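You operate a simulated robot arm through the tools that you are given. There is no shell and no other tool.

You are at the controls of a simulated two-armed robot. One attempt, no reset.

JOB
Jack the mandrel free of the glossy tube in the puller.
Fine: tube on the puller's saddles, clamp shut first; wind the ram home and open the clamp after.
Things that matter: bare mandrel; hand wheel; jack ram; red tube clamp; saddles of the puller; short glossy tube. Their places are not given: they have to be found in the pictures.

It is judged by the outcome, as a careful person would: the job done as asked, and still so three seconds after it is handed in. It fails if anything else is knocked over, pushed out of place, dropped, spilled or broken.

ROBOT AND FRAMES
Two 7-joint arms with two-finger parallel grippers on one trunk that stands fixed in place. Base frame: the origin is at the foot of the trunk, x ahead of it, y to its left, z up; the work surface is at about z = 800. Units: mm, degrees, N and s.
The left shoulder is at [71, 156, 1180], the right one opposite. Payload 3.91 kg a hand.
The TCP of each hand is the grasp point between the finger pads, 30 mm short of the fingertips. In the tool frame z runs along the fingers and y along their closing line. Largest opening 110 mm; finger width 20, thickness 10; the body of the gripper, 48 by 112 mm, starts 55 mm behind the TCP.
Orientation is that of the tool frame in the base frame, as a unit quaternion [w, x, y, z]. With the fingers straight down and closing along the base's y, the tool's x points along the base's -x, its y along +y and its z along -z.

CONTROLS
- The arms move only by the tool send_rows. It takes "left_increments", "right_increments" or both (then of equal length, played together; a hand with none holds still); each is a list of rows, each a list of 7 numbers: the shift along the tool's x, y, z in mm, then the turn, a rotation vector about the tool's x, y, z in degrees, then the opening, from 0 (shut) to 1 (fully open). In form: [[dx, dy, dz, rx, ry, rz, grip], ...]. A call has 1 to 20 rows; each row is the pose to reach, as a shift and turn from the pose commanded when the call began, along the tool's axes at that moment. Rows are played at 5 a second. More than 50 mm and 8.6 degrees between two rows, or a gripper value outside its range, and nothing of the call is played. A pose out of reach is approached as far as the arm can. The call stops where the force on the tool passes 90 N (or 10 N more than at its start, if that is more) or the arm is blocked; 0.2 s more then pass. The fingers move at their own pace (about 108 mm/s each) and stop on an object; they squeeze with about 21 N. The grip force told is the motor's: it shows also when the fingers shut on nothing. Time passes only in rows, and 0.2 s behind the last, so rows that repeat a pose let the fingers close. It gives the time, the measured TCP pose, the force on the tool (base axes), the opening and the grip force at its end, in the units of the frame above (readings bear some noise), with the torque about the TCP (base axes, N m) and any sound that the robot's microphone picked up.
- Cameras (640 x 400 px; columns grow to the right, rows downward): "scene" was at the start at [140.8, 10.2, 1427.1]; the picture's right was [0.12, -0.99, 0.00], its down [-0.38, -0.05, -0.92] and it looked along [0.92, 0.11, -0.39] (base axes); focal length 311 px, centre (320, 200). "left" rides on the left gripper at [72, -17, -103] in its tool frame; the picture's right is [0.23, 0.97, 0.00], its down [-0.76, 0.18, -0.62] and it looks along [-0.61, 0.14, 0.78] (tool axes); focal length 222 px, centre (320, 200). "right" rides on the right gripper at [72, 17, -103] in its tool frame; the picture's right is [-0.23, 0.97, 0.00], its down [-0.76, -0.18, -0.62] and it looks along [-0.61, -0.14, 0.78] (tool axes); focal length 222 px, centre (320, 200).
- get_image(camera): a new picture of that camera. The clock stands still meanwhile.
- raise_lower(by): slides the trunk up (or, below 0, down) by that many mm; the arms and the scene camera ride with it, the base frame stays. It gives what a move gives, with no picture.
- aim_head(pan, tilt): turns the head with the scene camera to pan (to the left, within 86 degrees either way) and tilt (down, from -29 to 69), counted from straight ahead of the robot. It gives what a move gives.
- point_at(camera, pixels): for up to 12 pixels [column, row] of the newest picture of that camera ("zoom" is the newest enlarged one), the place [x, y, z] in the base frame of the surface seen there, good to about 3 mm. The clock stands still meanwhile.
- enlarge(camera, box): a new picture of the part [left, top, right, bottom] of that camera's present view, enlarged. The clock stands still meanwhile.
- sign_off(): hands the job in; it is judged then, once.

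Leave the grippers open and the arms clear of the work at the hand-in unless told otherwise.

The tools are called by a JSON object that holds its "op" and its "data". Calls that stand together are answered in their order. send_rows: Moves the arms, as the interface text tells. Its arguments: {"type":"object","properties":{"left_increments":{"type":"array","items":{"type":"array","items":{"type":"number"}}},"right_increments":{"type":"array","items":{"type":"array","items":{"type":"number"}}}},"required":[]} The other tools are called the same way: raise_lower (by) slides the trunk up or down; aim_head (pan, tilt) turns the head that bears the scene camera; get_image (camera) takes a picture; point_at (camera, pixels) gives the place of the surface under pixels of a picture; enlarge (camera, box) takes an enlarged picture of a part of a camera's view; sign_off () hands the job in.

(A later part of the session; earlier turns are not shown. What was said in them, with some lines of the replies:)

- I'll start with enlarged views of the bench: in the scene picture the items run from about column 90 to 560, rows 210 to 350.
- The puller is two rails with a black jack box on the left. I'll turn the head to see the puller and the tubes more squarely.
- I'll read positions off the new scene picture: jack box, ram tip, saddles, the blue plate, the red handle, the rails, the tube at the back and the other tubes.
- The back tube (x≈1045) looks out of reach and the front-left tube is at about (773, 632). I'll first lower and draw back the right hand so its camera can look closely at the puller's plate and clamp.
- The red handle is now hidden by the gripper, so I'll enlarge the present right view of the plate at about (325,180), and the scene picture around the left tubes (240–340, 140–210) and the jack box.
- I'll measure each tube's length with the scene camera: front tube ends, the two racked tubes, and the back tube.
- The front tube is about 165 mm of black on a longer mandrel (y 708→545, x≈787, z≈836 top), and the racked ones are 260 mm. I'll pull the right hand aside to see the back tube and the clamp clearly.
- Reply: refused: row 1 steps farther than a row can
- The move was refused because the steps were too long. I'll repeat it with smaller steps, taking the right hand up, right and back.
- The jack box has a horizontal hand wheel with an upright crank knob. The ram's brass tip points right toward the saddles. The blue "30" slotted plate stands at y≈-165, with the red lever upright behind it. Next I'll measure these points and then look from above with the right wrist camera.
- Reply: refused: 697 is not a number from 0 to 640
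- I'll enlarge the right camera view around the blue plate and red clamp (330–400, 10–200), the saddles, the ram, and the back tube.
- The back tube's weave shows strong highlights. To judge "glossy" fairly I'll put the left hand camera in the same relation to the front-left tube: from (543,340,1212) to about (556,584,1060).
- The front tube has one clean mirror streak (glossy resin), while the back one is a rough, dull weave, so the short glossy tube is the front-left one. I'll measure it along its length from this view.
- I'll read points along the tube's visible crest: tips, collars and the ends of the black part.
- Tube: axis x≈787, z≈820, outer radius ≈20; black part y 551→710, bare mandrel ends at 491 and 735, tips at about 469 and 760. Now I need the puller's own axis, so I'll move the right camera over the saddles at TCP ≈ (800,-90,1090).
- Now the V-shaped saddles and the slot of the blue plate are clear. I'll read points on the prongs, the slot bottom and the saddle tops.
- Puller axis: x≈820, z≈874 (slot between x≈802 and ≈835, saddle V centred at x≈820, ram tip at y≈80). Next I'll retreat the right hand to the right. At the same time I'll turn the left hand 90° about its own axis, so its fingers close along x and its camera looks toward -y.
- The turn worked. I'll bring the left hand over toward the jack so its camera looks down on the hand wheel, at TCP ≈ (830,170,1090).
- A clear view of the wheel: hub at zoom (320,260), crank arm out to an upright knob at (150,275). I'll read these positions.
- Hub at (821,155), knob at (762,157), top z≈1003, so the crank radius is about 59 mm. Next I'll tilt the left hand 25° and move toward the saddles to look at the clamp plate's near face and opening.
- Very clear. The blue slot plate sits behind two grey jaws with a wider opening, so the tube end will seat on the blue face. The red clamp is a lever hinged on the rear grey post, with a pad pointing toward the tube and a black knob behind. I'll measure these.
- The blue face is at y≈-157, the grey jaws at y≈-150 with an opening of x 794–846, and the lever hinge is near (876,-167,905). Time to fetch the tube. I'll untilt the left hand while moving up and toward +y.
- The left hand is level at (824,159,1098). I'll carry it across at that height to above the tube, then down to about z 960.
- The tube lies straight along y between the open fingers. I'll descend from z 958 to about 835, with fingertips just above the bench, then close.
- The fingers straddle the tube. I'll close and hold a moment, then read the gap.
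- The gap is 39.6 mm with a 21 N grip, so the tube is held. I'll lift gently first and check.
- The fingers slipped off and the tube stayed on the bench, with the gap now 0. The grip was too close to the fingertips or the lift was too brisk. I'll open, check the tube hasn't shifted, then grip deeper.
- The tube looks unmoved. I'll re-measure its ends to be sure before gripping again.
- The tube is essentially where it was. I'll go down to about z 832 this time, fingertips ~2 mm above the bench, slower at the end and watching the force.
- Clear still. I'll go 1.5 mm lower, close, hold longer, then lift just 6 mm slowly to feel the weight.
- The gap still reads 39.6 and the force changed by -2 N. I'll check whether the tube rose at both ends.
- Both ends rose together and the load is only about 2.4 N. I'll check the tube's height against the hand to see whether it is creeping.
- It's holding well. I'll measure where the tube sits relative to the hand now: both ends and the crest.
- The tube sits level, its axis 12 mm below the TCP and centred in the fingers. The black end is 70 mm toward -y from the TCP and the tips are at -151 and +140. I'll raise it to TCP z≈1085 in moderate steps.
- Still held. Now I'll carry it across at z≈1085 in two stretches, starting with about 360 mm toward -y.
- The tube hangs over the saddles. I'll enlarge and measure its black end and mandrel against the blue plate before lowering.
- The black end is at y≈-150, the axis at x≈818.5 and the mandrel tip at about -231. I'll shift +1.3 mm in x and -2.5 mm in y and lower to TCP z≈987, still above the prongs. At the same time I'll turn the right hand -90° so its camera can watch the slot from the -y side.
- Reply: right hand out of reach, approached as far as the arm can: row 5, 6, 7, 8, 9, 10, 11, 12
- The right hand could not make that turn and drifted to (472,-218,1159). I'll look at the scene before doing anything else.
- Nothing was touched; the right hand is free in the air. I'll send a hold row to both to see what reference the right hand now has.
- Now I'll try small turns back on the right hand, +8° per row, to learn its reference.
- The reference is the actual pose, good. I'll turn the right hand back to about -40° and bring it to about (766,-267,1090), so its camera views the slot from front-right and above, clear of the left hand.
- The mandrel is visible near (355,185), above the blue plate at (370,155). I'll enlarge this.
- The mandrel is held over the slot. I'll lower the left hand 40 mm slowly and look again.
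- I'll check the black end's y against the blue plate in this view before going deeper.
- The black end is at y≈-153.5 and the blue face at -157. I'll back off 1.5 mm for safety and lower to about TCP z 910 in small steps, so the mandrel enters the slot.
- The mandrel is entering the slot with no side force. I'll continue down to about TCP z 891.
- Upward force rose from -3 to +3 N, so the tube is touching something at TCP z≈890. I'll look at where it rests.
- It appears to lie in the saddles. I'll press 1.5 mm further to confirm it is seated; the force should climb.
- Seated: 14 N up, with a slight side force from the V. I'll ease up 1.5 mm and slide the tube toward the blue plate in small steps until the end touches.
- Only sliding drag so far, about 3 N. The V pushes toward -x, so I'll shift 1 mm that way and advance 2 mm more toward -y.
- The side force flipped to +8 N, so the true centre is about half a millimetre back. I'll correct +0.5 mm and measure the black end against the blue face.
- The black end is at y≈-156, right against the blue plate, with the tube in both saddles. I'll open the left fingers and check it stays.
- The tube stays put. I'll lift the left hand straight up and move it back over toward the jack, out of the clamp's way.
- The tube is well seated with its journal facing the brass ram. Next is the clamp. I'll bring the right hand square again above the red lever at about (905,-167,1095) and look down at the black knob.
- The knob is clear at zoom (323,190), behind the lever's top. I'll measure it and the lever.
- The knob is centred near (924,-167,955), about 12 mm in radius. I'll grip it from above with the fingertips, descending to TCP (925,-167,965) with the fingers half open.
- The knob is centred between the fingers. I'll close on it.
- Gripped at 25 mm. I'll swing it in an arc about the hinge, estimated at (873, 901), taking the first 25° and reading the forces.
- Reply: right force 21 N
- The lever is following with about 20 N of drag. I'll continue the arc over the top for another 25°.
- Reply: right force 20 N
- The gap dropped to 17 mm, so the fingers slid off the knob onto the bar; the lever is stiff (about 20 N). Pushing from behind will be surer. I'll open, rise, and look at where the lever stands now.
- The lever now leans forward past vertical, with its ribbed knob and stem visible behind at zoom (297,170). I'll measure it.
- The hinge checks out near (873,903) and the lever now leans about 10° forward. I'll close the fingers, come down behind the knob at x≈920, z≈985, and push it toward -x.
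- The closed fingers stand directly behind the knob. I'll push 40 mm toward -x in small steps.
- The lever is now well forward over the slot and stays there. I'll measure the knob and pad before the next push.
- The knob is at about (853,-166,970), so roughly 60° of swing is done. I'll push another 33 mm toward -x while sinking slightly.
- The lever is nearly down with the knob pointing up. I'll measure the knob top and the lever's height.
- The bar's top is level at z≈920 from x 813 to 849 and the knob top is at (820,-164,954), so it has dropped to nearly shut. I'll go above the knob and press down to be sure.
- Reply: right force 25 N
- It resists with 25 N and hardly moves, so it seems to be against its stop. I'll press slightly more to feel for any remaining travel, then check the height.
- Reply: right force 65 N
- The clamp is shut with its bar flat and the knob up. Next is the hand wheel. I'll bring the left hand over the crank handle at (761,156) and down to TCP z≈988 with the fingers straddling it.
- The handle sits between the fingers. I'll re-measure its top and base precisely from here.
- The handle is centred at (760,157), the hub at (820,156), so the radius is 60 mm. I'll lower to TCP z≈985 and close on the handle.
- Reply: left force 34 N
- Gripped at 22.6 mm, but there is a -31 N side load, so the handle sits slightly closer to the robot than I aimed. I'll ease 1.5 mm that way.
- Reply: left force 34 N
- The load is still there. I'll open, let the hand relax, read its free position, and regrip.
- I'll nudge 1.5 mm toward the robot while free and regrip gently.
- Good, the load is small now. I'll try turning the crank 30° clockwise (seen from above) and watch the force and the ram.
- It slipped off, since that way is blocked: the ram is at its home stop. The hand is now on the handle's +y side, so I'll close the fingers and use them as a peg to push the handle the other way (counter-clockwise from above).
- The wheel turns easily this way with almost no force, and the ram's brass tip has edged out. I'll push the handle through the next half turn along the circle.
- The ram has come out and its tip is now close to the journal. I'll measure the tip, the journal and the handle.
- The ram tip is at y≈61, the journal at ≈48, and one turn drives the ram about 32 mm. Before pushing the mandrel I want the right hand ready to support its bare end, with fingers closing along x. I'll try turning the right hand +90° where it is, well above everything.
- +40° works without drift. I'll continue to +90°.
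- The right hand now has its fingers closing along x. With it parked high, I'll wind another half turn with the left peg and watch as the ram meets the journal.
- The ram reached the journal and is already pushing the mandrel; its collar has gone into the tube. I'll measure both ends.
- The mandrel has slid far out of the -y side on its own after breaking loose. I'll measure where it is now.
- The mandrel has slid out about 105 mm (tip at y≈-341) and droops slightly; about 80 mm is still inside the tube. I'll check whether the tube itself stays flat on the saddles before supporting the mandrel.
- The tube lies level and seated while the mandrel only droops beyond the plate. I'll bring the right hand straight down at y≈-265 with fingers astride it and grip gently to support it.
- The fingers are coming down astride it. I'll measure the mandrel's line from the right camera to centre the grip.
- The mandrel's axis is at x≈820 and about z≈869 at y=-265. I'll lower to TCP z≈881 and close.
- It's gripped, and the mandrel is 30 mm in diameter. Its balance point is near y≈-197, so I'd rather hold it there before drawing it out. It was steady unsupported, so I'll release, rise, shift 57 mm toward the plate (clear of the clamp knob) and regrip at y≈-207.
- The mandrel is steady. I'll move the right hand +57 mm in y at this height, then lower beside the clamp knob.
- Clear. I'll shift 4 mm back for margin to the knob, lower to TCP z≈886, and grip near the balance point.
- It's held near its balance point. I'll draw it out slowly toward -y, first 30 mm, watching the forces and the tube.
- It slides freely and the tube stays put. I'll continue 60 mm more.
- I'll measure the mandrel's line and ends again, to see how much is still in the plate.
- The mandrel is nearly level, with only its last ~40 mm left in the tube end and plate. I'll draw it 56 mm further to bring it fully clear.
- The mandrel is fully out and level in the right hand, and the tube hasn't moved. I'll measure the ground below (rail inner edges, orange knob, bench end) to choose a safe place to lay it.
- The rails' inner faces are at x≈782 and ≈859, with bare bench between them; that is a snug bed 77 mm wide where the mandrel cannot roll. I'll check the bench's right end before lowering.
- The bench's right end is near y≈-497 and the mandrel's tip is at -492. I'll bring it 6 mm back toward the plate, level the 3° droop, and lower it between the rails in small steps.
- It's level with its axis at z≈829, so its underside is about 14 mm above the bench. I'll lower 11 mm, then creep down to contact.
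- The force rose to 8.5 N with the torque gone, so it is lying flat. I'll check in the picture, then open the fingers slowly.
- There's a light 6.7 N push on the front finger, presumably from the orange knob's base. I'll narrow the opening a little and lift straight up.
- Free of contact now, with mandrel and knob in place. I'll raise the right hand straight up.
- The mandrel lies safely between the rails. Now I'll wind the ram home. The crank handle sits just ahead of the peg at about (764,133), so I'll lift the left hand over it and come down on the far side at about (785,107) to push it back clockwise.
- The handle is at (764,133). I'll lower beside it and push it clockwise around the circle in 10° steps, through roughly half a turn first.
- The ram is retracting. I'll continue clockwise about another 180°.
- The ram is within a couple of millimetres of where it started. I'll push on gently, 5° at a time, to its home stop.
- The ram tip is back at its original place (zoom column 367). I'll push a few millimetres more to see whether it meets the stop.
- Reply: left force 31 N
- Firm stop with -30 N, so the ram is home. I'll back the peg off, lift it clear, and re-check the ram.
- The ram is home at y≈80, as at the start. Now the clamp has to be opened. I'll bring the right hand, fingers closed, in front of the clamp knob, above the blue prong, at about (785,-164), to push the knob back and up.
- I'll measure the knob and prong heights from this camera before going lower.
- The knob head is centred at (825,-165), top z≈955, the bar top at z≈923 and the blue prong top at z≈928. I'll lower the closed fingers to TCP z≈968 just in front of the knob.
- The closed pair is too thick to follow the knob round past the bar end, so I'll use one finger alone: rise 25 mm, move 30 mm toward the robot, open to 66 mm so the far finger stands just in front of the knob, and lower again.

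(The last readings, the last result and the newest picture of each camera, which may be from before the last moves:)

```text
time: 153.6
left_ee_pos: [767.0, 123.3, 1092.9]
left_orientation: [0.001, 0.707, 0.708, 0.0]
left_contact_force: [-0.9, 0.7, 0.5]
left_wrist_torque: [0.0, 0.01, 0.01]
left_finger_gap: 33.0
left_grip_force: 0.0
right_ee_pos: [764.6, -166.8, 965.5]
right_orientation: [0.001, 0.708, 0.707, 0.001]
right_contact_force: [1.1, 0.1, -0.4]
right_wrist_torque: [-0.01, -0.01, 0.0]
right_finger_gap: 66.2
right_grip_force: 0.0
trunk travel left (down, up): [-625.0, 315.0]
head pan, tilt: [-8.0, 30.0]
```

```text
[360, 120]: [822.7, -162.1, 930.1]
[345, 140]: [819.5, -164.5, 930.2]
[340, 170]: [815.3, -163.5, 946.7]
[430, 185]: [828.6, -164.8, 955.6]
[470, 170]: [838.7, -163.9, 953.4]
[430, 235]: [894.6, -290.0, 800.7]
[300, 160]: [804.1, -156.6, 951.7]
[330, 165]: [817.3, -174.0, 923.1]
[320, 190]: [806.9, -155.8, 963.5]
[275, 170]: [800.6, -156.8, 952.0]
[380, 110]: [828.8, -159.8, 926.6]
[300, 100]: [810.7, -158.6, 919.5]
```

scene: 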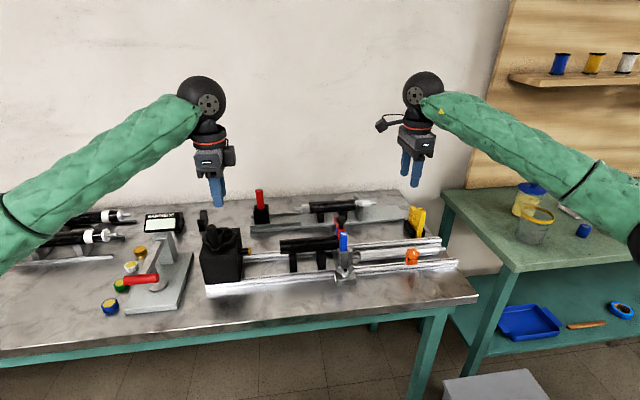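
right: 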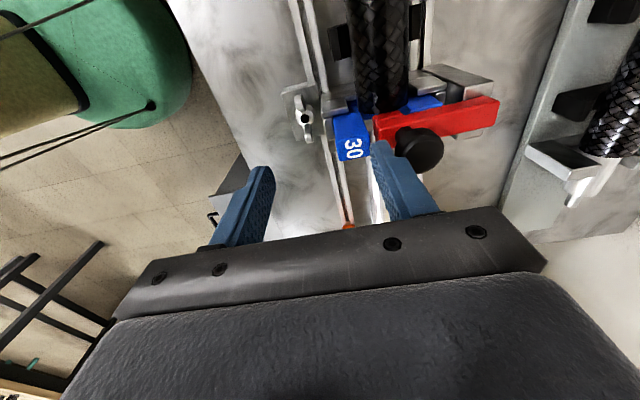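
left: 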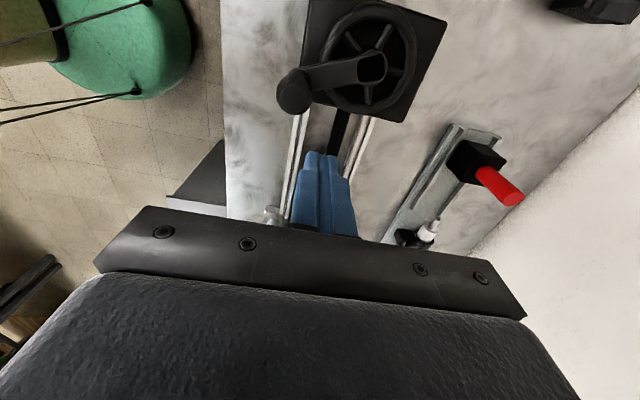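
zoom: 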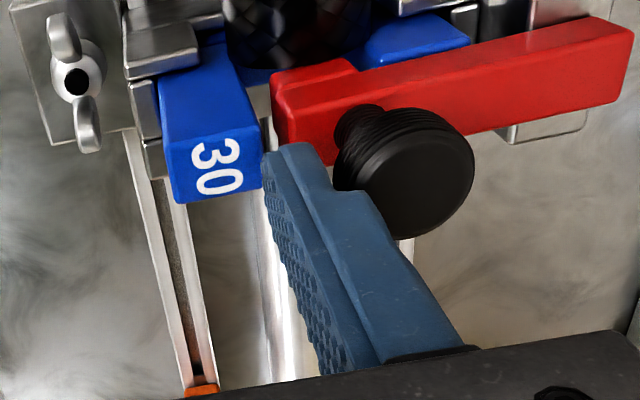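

The finger's outer face is at x≈807 and the knob edge at ≈813, with y matching. I'll push toward +x while rising along the knob's arc, about 30° first.

{"op": "send_rows", "data": {"right_increments": [[1, 5, 0, 0, 0, 0, 0.6], [1, 9.5, -5, 0, 0, 0, 0.6], [1, 14, -10, 0, 0, 0, 0.6], [1, 20.5, -17, 0, 0, 0, 0.6], [1, 27, -23, 0, 0, 0, 0.6], [1, 27, -23, 0, 0, 0, 0.6]]}}

{"op": "enlarge", "data": {"camera": "right", "box": [300, 90, 480, 230]}}

{"op": "enlarge", "data": {"camera": "scene", "box": [300, 180, 400, 270]}}

```text
time: 155.0
left_ee_pos: [766.4, 124.5, 1094.0]
left_orientation: [0.001, 0.708, 0.707, 0.0]
left_contact_force: [0.2, 0.1, 0.2]
left_wrist_torque: [0.0, -0.04, -0.02]
left_finger_gap: 32.9
left_grip_force: 0.1
right_ee_pos: [792.8, -166.7, 991.1]
right_orientation: [0.001, 0.707, 0.707, 0.0]
right_contact_force: [-4.7, -1.5, 3.6]
right_wrist_torque: [0.04, -0.04, -0.08]
right_finger_gap: 63.7
right_grip_force: 0.0
trunk travel left (down, up): [-625.0, 315.0]
head pan, tilt: [-8.0, 30.0]
```

```text
2.86 times, centred on (390, 160) of right
```

zoom: 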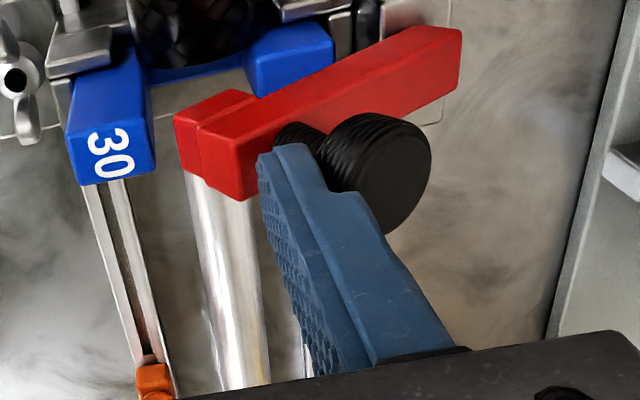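

```text
4.44 times, centred on (350, 225) of scene
```

zoom: 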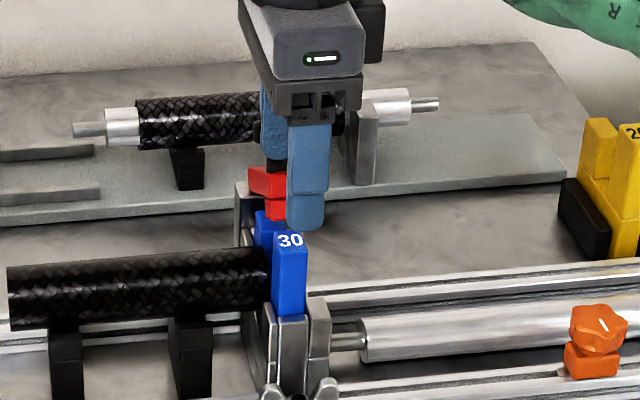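

It works: the lever is rising with little force. I'll continue the arc to about 60°.

{"op": "send_rows", "data": {"right_increments": [[0, 5.5, -3, 0, 0, 0, 0.6], [0, 11, -6, 0, 0, 0, 0.6], [0, 16, -9, 0, 0, 0, 0.6], [0, 21, -11, 0, 0, 0, 0.6], [0, 27, -12.5, 0, 0, 0, 0.6], [0, 33.7, -13, 0, 0, 0, 0.6], [0, 33.7, -13, 0, 0, 0, 0.6]]}}

{"op": "enlarge", "data": {"camera": "right", "box": [300, 90, 480, 230]}}

{"op": "enlarge", "data": {"camera": "scene", "box": [300, 180, 400, 270]}}

```text
time: 156.6
left_ee_pos: [765.7, 124.1, 1094.1]
left_orientation: [0.0, 0.708, 0.707, 0.0]
left_contact_force: [0.1, -0.6, 0.6]
left_wrist_torque: [0.0, 0.0, -0.02]
left_finger_gap: 32.8
left_grip_force: 0.1
right_ee_pos: [825.1, -164.4, 1005.0]
right_orientation: [0.002, 0.707, 0.707, 0.001]
right_contact_force: [-2.4, 0.1, 7.7]
right_wrist_torque: [0.0, -0.3, 0.02]
right_finger_gap: 65.1
right_grip_force: 0.1
trunk travel left (down, up): [-625.0, 315.0]
head pan, tilt: [-8.0, 30.0]
```

```text
2.86 times, centred on (390, 160) of right
```

zoom: 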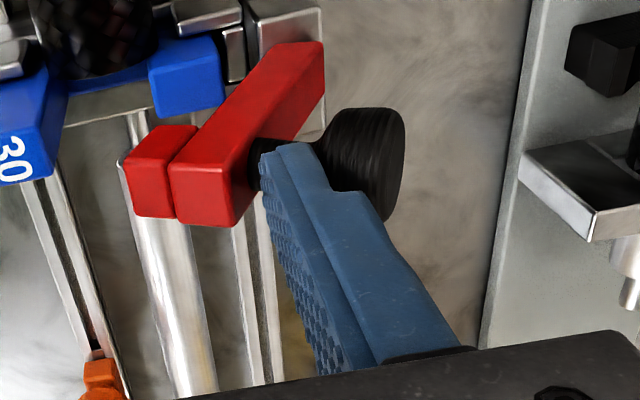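

```text
4.44 times, centred on (350, 225) of scene
```

zoom: 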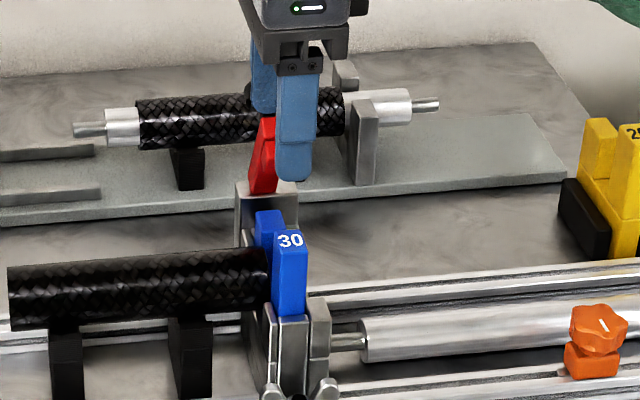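

The finger is tucked between the bar and the knob and the lever is about 60° up. I'll continue to upright, staying a little higher to avoid pressing on the stem.

{"op": "send_rows", "data": {"right_increments": [[0, 5, -3, 0, 0, 0, 0.6], [0, 10, -4, 0, 0, 0, 0.6], [0, 15, -4.5, 0, 0, 0, 0.6], [0, 20, -5, 0, 0, 0, 0.6], [0, 25, -4.5, 0, 0, 0, 0.6], [0, 30, -3.5, 0, 0, 0, 0.6], [0, 36, -2, 0, 0, 0, 0.6], [0, 36, -2, 0, 0, 0, 0.6]]}}

{"op": "enlarge", "data": {"camera": "right", "box": [300, 90, 480, 230]}}

{"op": "enlarge", "data": {"camera": "scene", "box": [300, 180, 400, 270]}}

```text
time: 158.4
left_ee_pos: [765.8, 123.7, 1092.0]
left_orientation: [0.001, 0.707, 0.707, 0.0]
left_contact_force: [0.5, -0.2, 0.0]
left_wrist_torque: [0.02, 0.01, -0.01]
left_finger_gap: 33.0
left_grip_force: 0.1
right_ee_pos: [862.2, -166.6, 1003.8]
right_orientation: [0.0, 0.707, 0.707, 0.0]
right_contact_force: [0.3, 0.2, 0.0]
right_wrist_torque: [-0.01, -0.02, -0.01]
right_finger_gap: 66.1
right_grip_force: 0.1
trunk travel left (down, up): [-625.0, 315.0]
head pan, tilt: [-8.0, 30.0]
```

```text
2.86 times, centred on (390, 160) of right
```

zoom: 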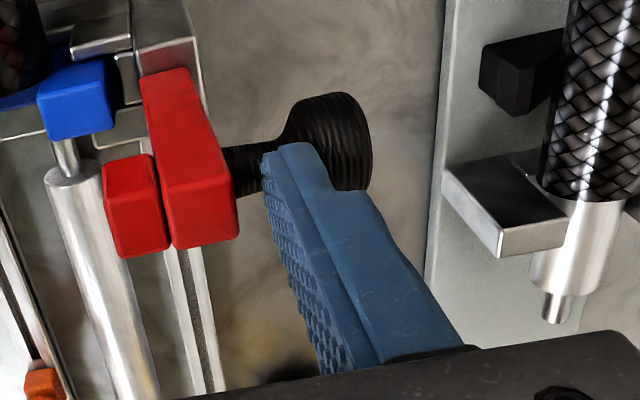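

```text
4.44 times, centred on (350, 225) of scene
```

zoom: 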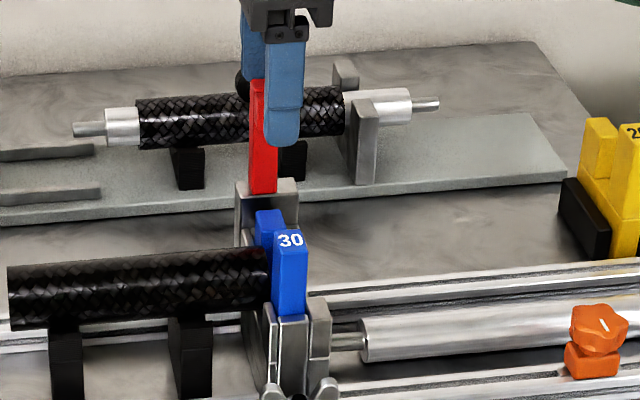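

The lever is upright. Its original open position leaned slightly farther back, so I'll push about 12 mm more, sinking a little with the knob, until it meets its stop.

{"op": "send_rows", "data": {"right_increments": [[0, 4, 1.5, 0, 0, 0, 0.6], [0, 8, 3.5, 0, 0, 0, 0.6], [0, 12, 6, 0, 0, 0, 0.6], [0, 14, 7, 0, 0, 0, 0.6], [0, 14, 7, 0, 0, 0, 0.6]]}}

{"op": "enlarge", "data": {"camera": "right", "box": [300, 90, 480, 230]}}

{"op": "point_at", "data": {"camera": "zoom", "pixels": [[170, 215], [100, 220], [190, 150], [150, 90], [300, 130], [330, 160], [230, 190], [120, 170]]}}

```text
time: 159.6
left_ee_pos: [767.1, 123.7, 1093.3]
left_orientation: [0.001, 0.707, 0.707, 0.0]
left_contact_force: [-0.6, 0.8, -0.2]
left_wrist_torque: [-0.02, 0.0, 0.04]
left_finger_gap: 33.0
left_grip_force: 0.1
right_ee_pos: [874.9, -166.2, 998.3]
right_orientation: [0.0, 0.707, 0.707, 0.0]
right_contact_force: [0.1, -0.1, 0.9]
right_wrist_torque: [-0.03, 0.01, -0.02]
right_finger_gap: 66.0
right_grip_force: 0.1
trunk travel left (down, up): [-625.0, 315.0]
head pan, tilt: [-8.0, 30.0]
```

```text
2.86 times, centred on (390, 160) of right
```

zoom: 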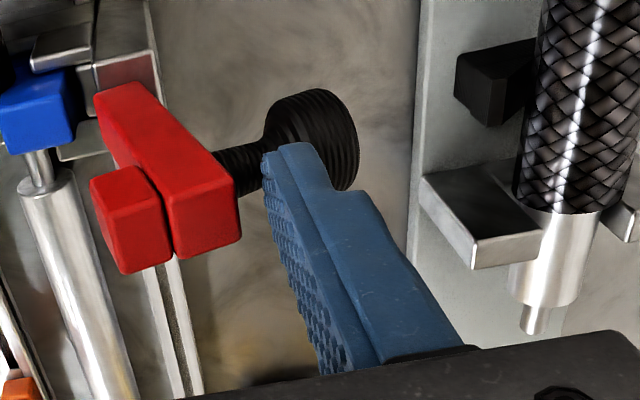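

```text
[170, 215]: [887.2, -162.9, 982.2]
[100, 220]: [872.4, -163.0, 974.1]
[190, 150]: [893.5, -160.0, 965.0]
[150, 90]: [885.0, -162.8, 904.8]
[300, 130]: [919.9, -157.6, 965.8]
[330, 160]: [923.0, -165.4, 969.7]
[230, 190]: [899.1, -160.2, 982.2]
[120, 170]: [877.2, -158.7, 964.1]
```

It is almost exactly at its original open position (knob top now (923,-165,970), then (925,-168,967)). I'll make one more gentle nudge to the stop.

{"op": "send_rows", "data": {"right_increments": [[0, 2, 1, 0, 0, 0, 0.6], [0, 4, 2, 0, 0, 0, 0.6], [0, 5, 2.5, 0, 0, 0, 0.6], [0, 5, 2.5, 0, 0, 0, 0.6]]}}

{"op": "enlarge", "data": {"camera": "right", "box": [300, 90, 480, 230]}}

{"op": "point_at", "data": {"camera": "zoom", "pixels": [[170, 215], [100, 220], [320, 130], [330, 150], [230, 190]]}}

```text
time: 160.6
left_ee_pos: [766.3, 123.3, 1093.7]
left_orientation: [-0.001, 0.707, 0.707, 0.0]
left_contact_force: [0.4, 0.5, -0.2]
left_wrist_torque: [-0.02, 0.03, 0.02]
left_finger_gap: 32.7
left_grip_force: 0.0
right_ee_pos: [880.9, -167.4, 995.5]
right_orientation: [0.0, 0.706, 0.708, 0.001]
right_contact_force: [-0.3, -0.5, 0.6]
right_wrist_torque: [-0.01, 0.02, 0.0]
right_finger_gap: 65.7
right_grip_force: 0.0
trunk travel left (down, up): [-625.0, 315.0]
head pan, tilt: [-8.0, 30.0]
```

```text
2.86 times, centred on (390, 160) of right
```

zoom: 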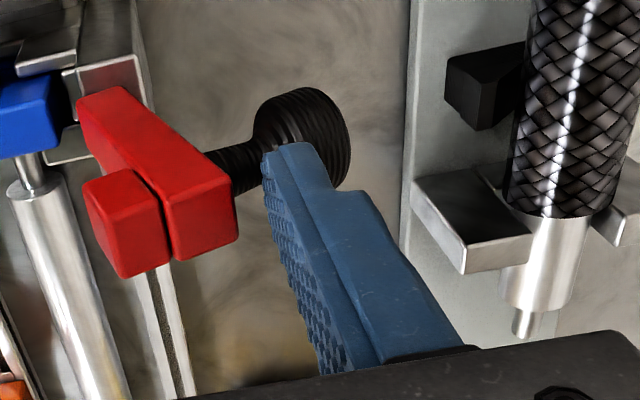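

```text
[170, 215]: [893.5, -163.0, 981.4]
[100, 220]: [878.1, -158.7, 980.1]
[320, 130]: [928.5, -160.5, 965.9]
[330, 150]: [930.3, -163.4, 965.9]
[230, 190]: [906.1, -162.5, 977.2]
```

The lever is back at (slightly past) its original open lean, so the clamp is open. I'll back off 2 mm, lift straight out and retreat the right hand up and to the right.

{"op": "send_rows", "data": {"right_increments": [[0, -2, -3, 0, 0, 0, 0.6], [0, -2, -20, 0, 0, 0, 0.6], [0, -2, -50, 0, 0, 0, 0.6], [0, -2, -90, 0, 0, 0, 0.6], [0, -2, -130, 0, 0, 0, 0.6], [-30, -20, -140, 0, 0, 0, 0.6], [-60, -50, -140, 0, 0, 0, 0.7], [-95, -80, -140, 0, 0, 0, 0.8], [-130, -110, -140, 0, 0, 0, 0.9], [-165, -140, -140, 0, 0, 0, 1], [-200, -170, -140, 0, 0, 0, 1], [-235, -200, -140, 0, 0, 0, 1], [-235, -200, -140, 0, 0, 0, 1]]}}

{"op": "get_image", "data": {"camera": "scene"}}

{"op": "enlarge", "data": {"camera": "scene", "box": [290, 180, 410, 270]}}

{"op": "enlarge", "data": {"camera": "scene", "box": [190, 190, 480, 310]}}

```text
time: 163.4
left_ee_pos: [767.5, 124.3, 1093.2]
left_orientation: [-0.001, 0.707, 0.708, -0.001]
left_contact_force: [1.0, 1.1, -1.0]
left_wrist_torque: [0.0, 0.03, -0.04]
left_finger_gap: 32.8
left_grip_force: 0.0
right_ee_pos: [683.8, -398.8, 1137.8]
right_orientation: [0.001, 0.707, 0.707, -0.001]
right_contact_force: [-0.1, 1.7, 1.1]
right_wrist_torque: [-0.02, 0.0, 0.01]
right_finger_gap: 109.9
right_grip_force: 0.0
trunk travel left (down, up): [-625.0, 315.0]
head pan, tilt: [-8.0, 30.0]
```

```text
taken
```

scene: 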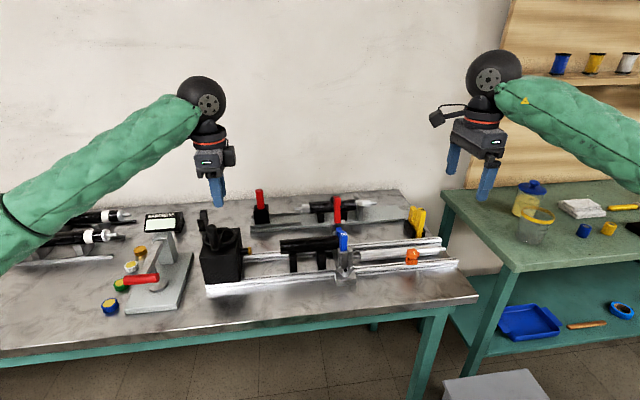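

```text
4.44 times, centred on (350, 225) of scene
```

zoom: 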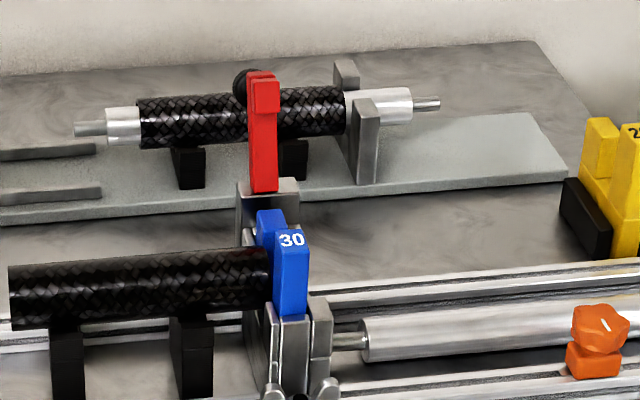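

```text
2.21 times, centred on (335, 250) of scene
```

zoom: 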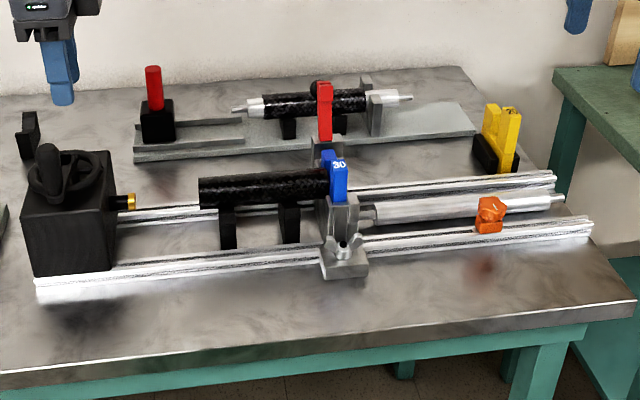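

Clamp open, ram home, tube on the saddles. I'll double-check that the orange knob wasn't shifted and how the mandrel rests, using the same view.

{"op": "enlarge", "data": {"camera": "scene", "box": [310, 190, 470, 290]}}

{"op": "point_at", "data": {"camera": "zoom", "pixels": [[410, 250], [395, 285], [425, 285], [405, 290], [175, 262], [200, 262], [260, 250], [470, 235], [510, 235], [535, 238], [60, 225], [110, 190]]}}

{"op": "get_image", "data": {"camera": "right"}}

```text
4.00 times, centred on (390, 240) of scene
```

zoom: 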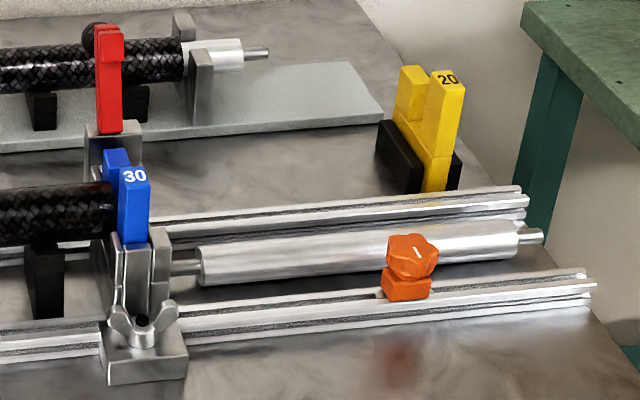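

```text
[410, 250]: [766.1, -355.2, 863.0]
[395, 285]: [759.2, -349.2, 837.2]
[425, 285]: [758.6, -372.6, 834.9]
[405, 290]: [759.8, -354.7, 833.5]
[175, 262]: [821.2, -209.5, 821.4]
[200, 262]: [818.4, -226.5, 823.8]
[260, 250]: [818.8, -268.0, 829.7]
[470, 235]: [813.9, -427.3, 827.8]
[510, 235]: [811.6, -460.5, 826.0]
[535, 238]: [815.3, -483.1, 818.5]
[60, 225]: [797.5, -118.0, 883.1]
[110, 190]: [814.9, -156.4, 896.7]
```

```text
taken
```

right: 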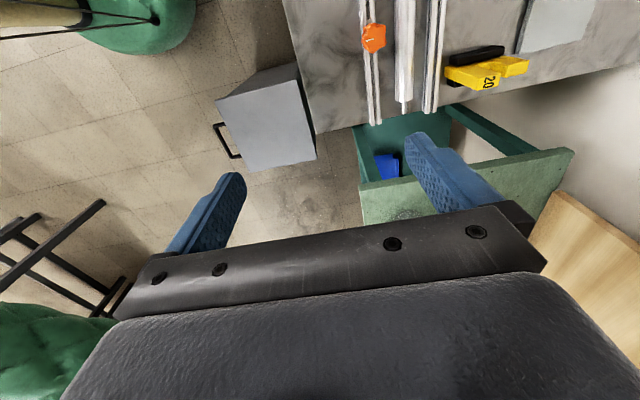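

The orange knob and everything else are in place, and the mandrel rests still between the rails. Last, I'll open the left gripper fully and draw the left arm back, up and clear of the work.

{"op": "send_rows", "data": {"left_increments": [[0, 0, -30, 0, 0, 0, 0.5], [10, -15, -60, 0, 0, 0, 0.8], [35, -45, -85, 0, 0, 0, 1], [60, -80, -100, 0, 0, 0, 1], [85, -115, -100, 0, 0, 0, 1], [110, -150, -100, 0, 0, 0, 1], [135, -185, -100, 0, 0, 0, 1], [150, -200, -100, 0, 0, 0, 1], [150, -200, -100, 0, 0, 0, 1]]}}

{"op": "aim_head", "data": {"pan": 8, "tilt": 32}}

{"op": "get_image", "data": {"camera": "scene"}}

{"op": "enlarge", "data": {"camera": "scene", "box": [240, 180, 540, 330]}}

```text
time: 165.4
left_ee_pos: [566.2, 273.8, 1192.3]
left_orientation: [0.0, 0.707, 0.708, 0.0]
left_contact_force: [0.3, -0.2, -0.8]
left_wrist_torque: [0.0, -0.04, 0.01]
left_finger_gap: 110.0
left_grip_force: 0.0
right_ee_pos: [681.5, -397.5, 1137.6]
right_orientation: [0.001, 0.707, 0.707, 0.001]
right_contact_force: [0.0, -0.1, -0.3]
right_wrist_torque: [-0.04, 0.0, 0.0]
right_finger_gap: 110.1
right_grip_force: 0.0
trunk travel left (down, up): [-625.0, 315.0]
head pan, tilt: [-8.0, 30.0]
```

```text
time: 166.2
left_ee_pos: [566.8, 274.5, 1193.2]
left_orientation: [0.0, 0.708, 0.707, 0.001]
left_contact_force: [-0.1, -0.6, 0.1]
left_wrist_torque: [0.01, 0.01, 0.03]
left_finger_gap: 110.3
left_grip_force: 0.1
right_ee_pos: [681.6, -399.0, 1138.3]
right_orientation: [0.0, 0.707, 0.707, 0.002]
right_contact_force: [0.5, -0.2, -0.2]
right_wrist_torque: [-0.03, 0.01, 0.0]
right_finger_gap: 110.1
right_grip_force: 0.1
trunk travel left (down, up): [-625.0, 315.0]
head pan, tilt: [8.0, 32.0]
```

```text
taken
```

scene: 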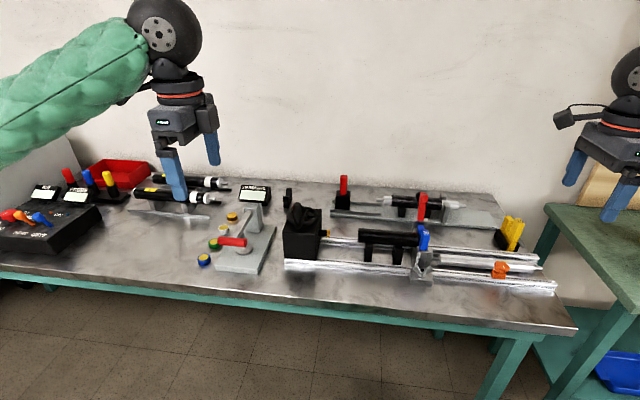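

```text
2.13 times, centred on (390, 255) of scene
```

zoom: 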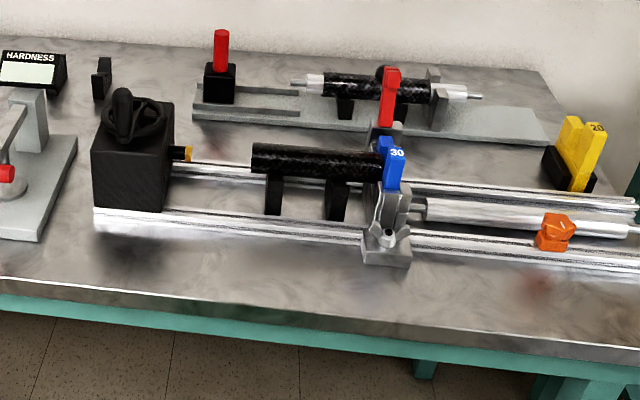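

The tube is empty and sits on the saddles, and the ram is home with the clamp open. The bare mandrel is at rest between the rails, nothing else was disturbed, and both grippers are open and clear. I'm handing the job in.

{"op": "sign_off", "data": {}}

```text
The job is handed in.
```

The mandrel is out of the short glossy tube, and the job is handed in. I have not seen the verdict yet.

- **Tube:** it is empty and resting on the puller's two saddles, with its end against the blue "30" plate.
- **Ram:** I wound it out to push the mandrel loose with the clamp shut, then wound it back to its home stop.
- **Clamp:** it was shut before jacking and opened after the ram was home. The lever now stands where it started, or a few millimetres past.
- **Mandrel:** once the ram broke it loose, it slid about 105 mm out by itself. I drew it the rest of the way with the right hand. It now lies on the bench between the puller's rails, with one tip about 10 mm from the bench's right edge.

Two slips happened along the way. My first grip on the tube slipped while it was still on the bench, and the tube did not move. While laying down the mandrel, a finger pressed lightly (about 7 N) on something beside it, probably the orange knob; the knob measured in the same place afterwards.

Both grippers are open and the arms are clear of the work.
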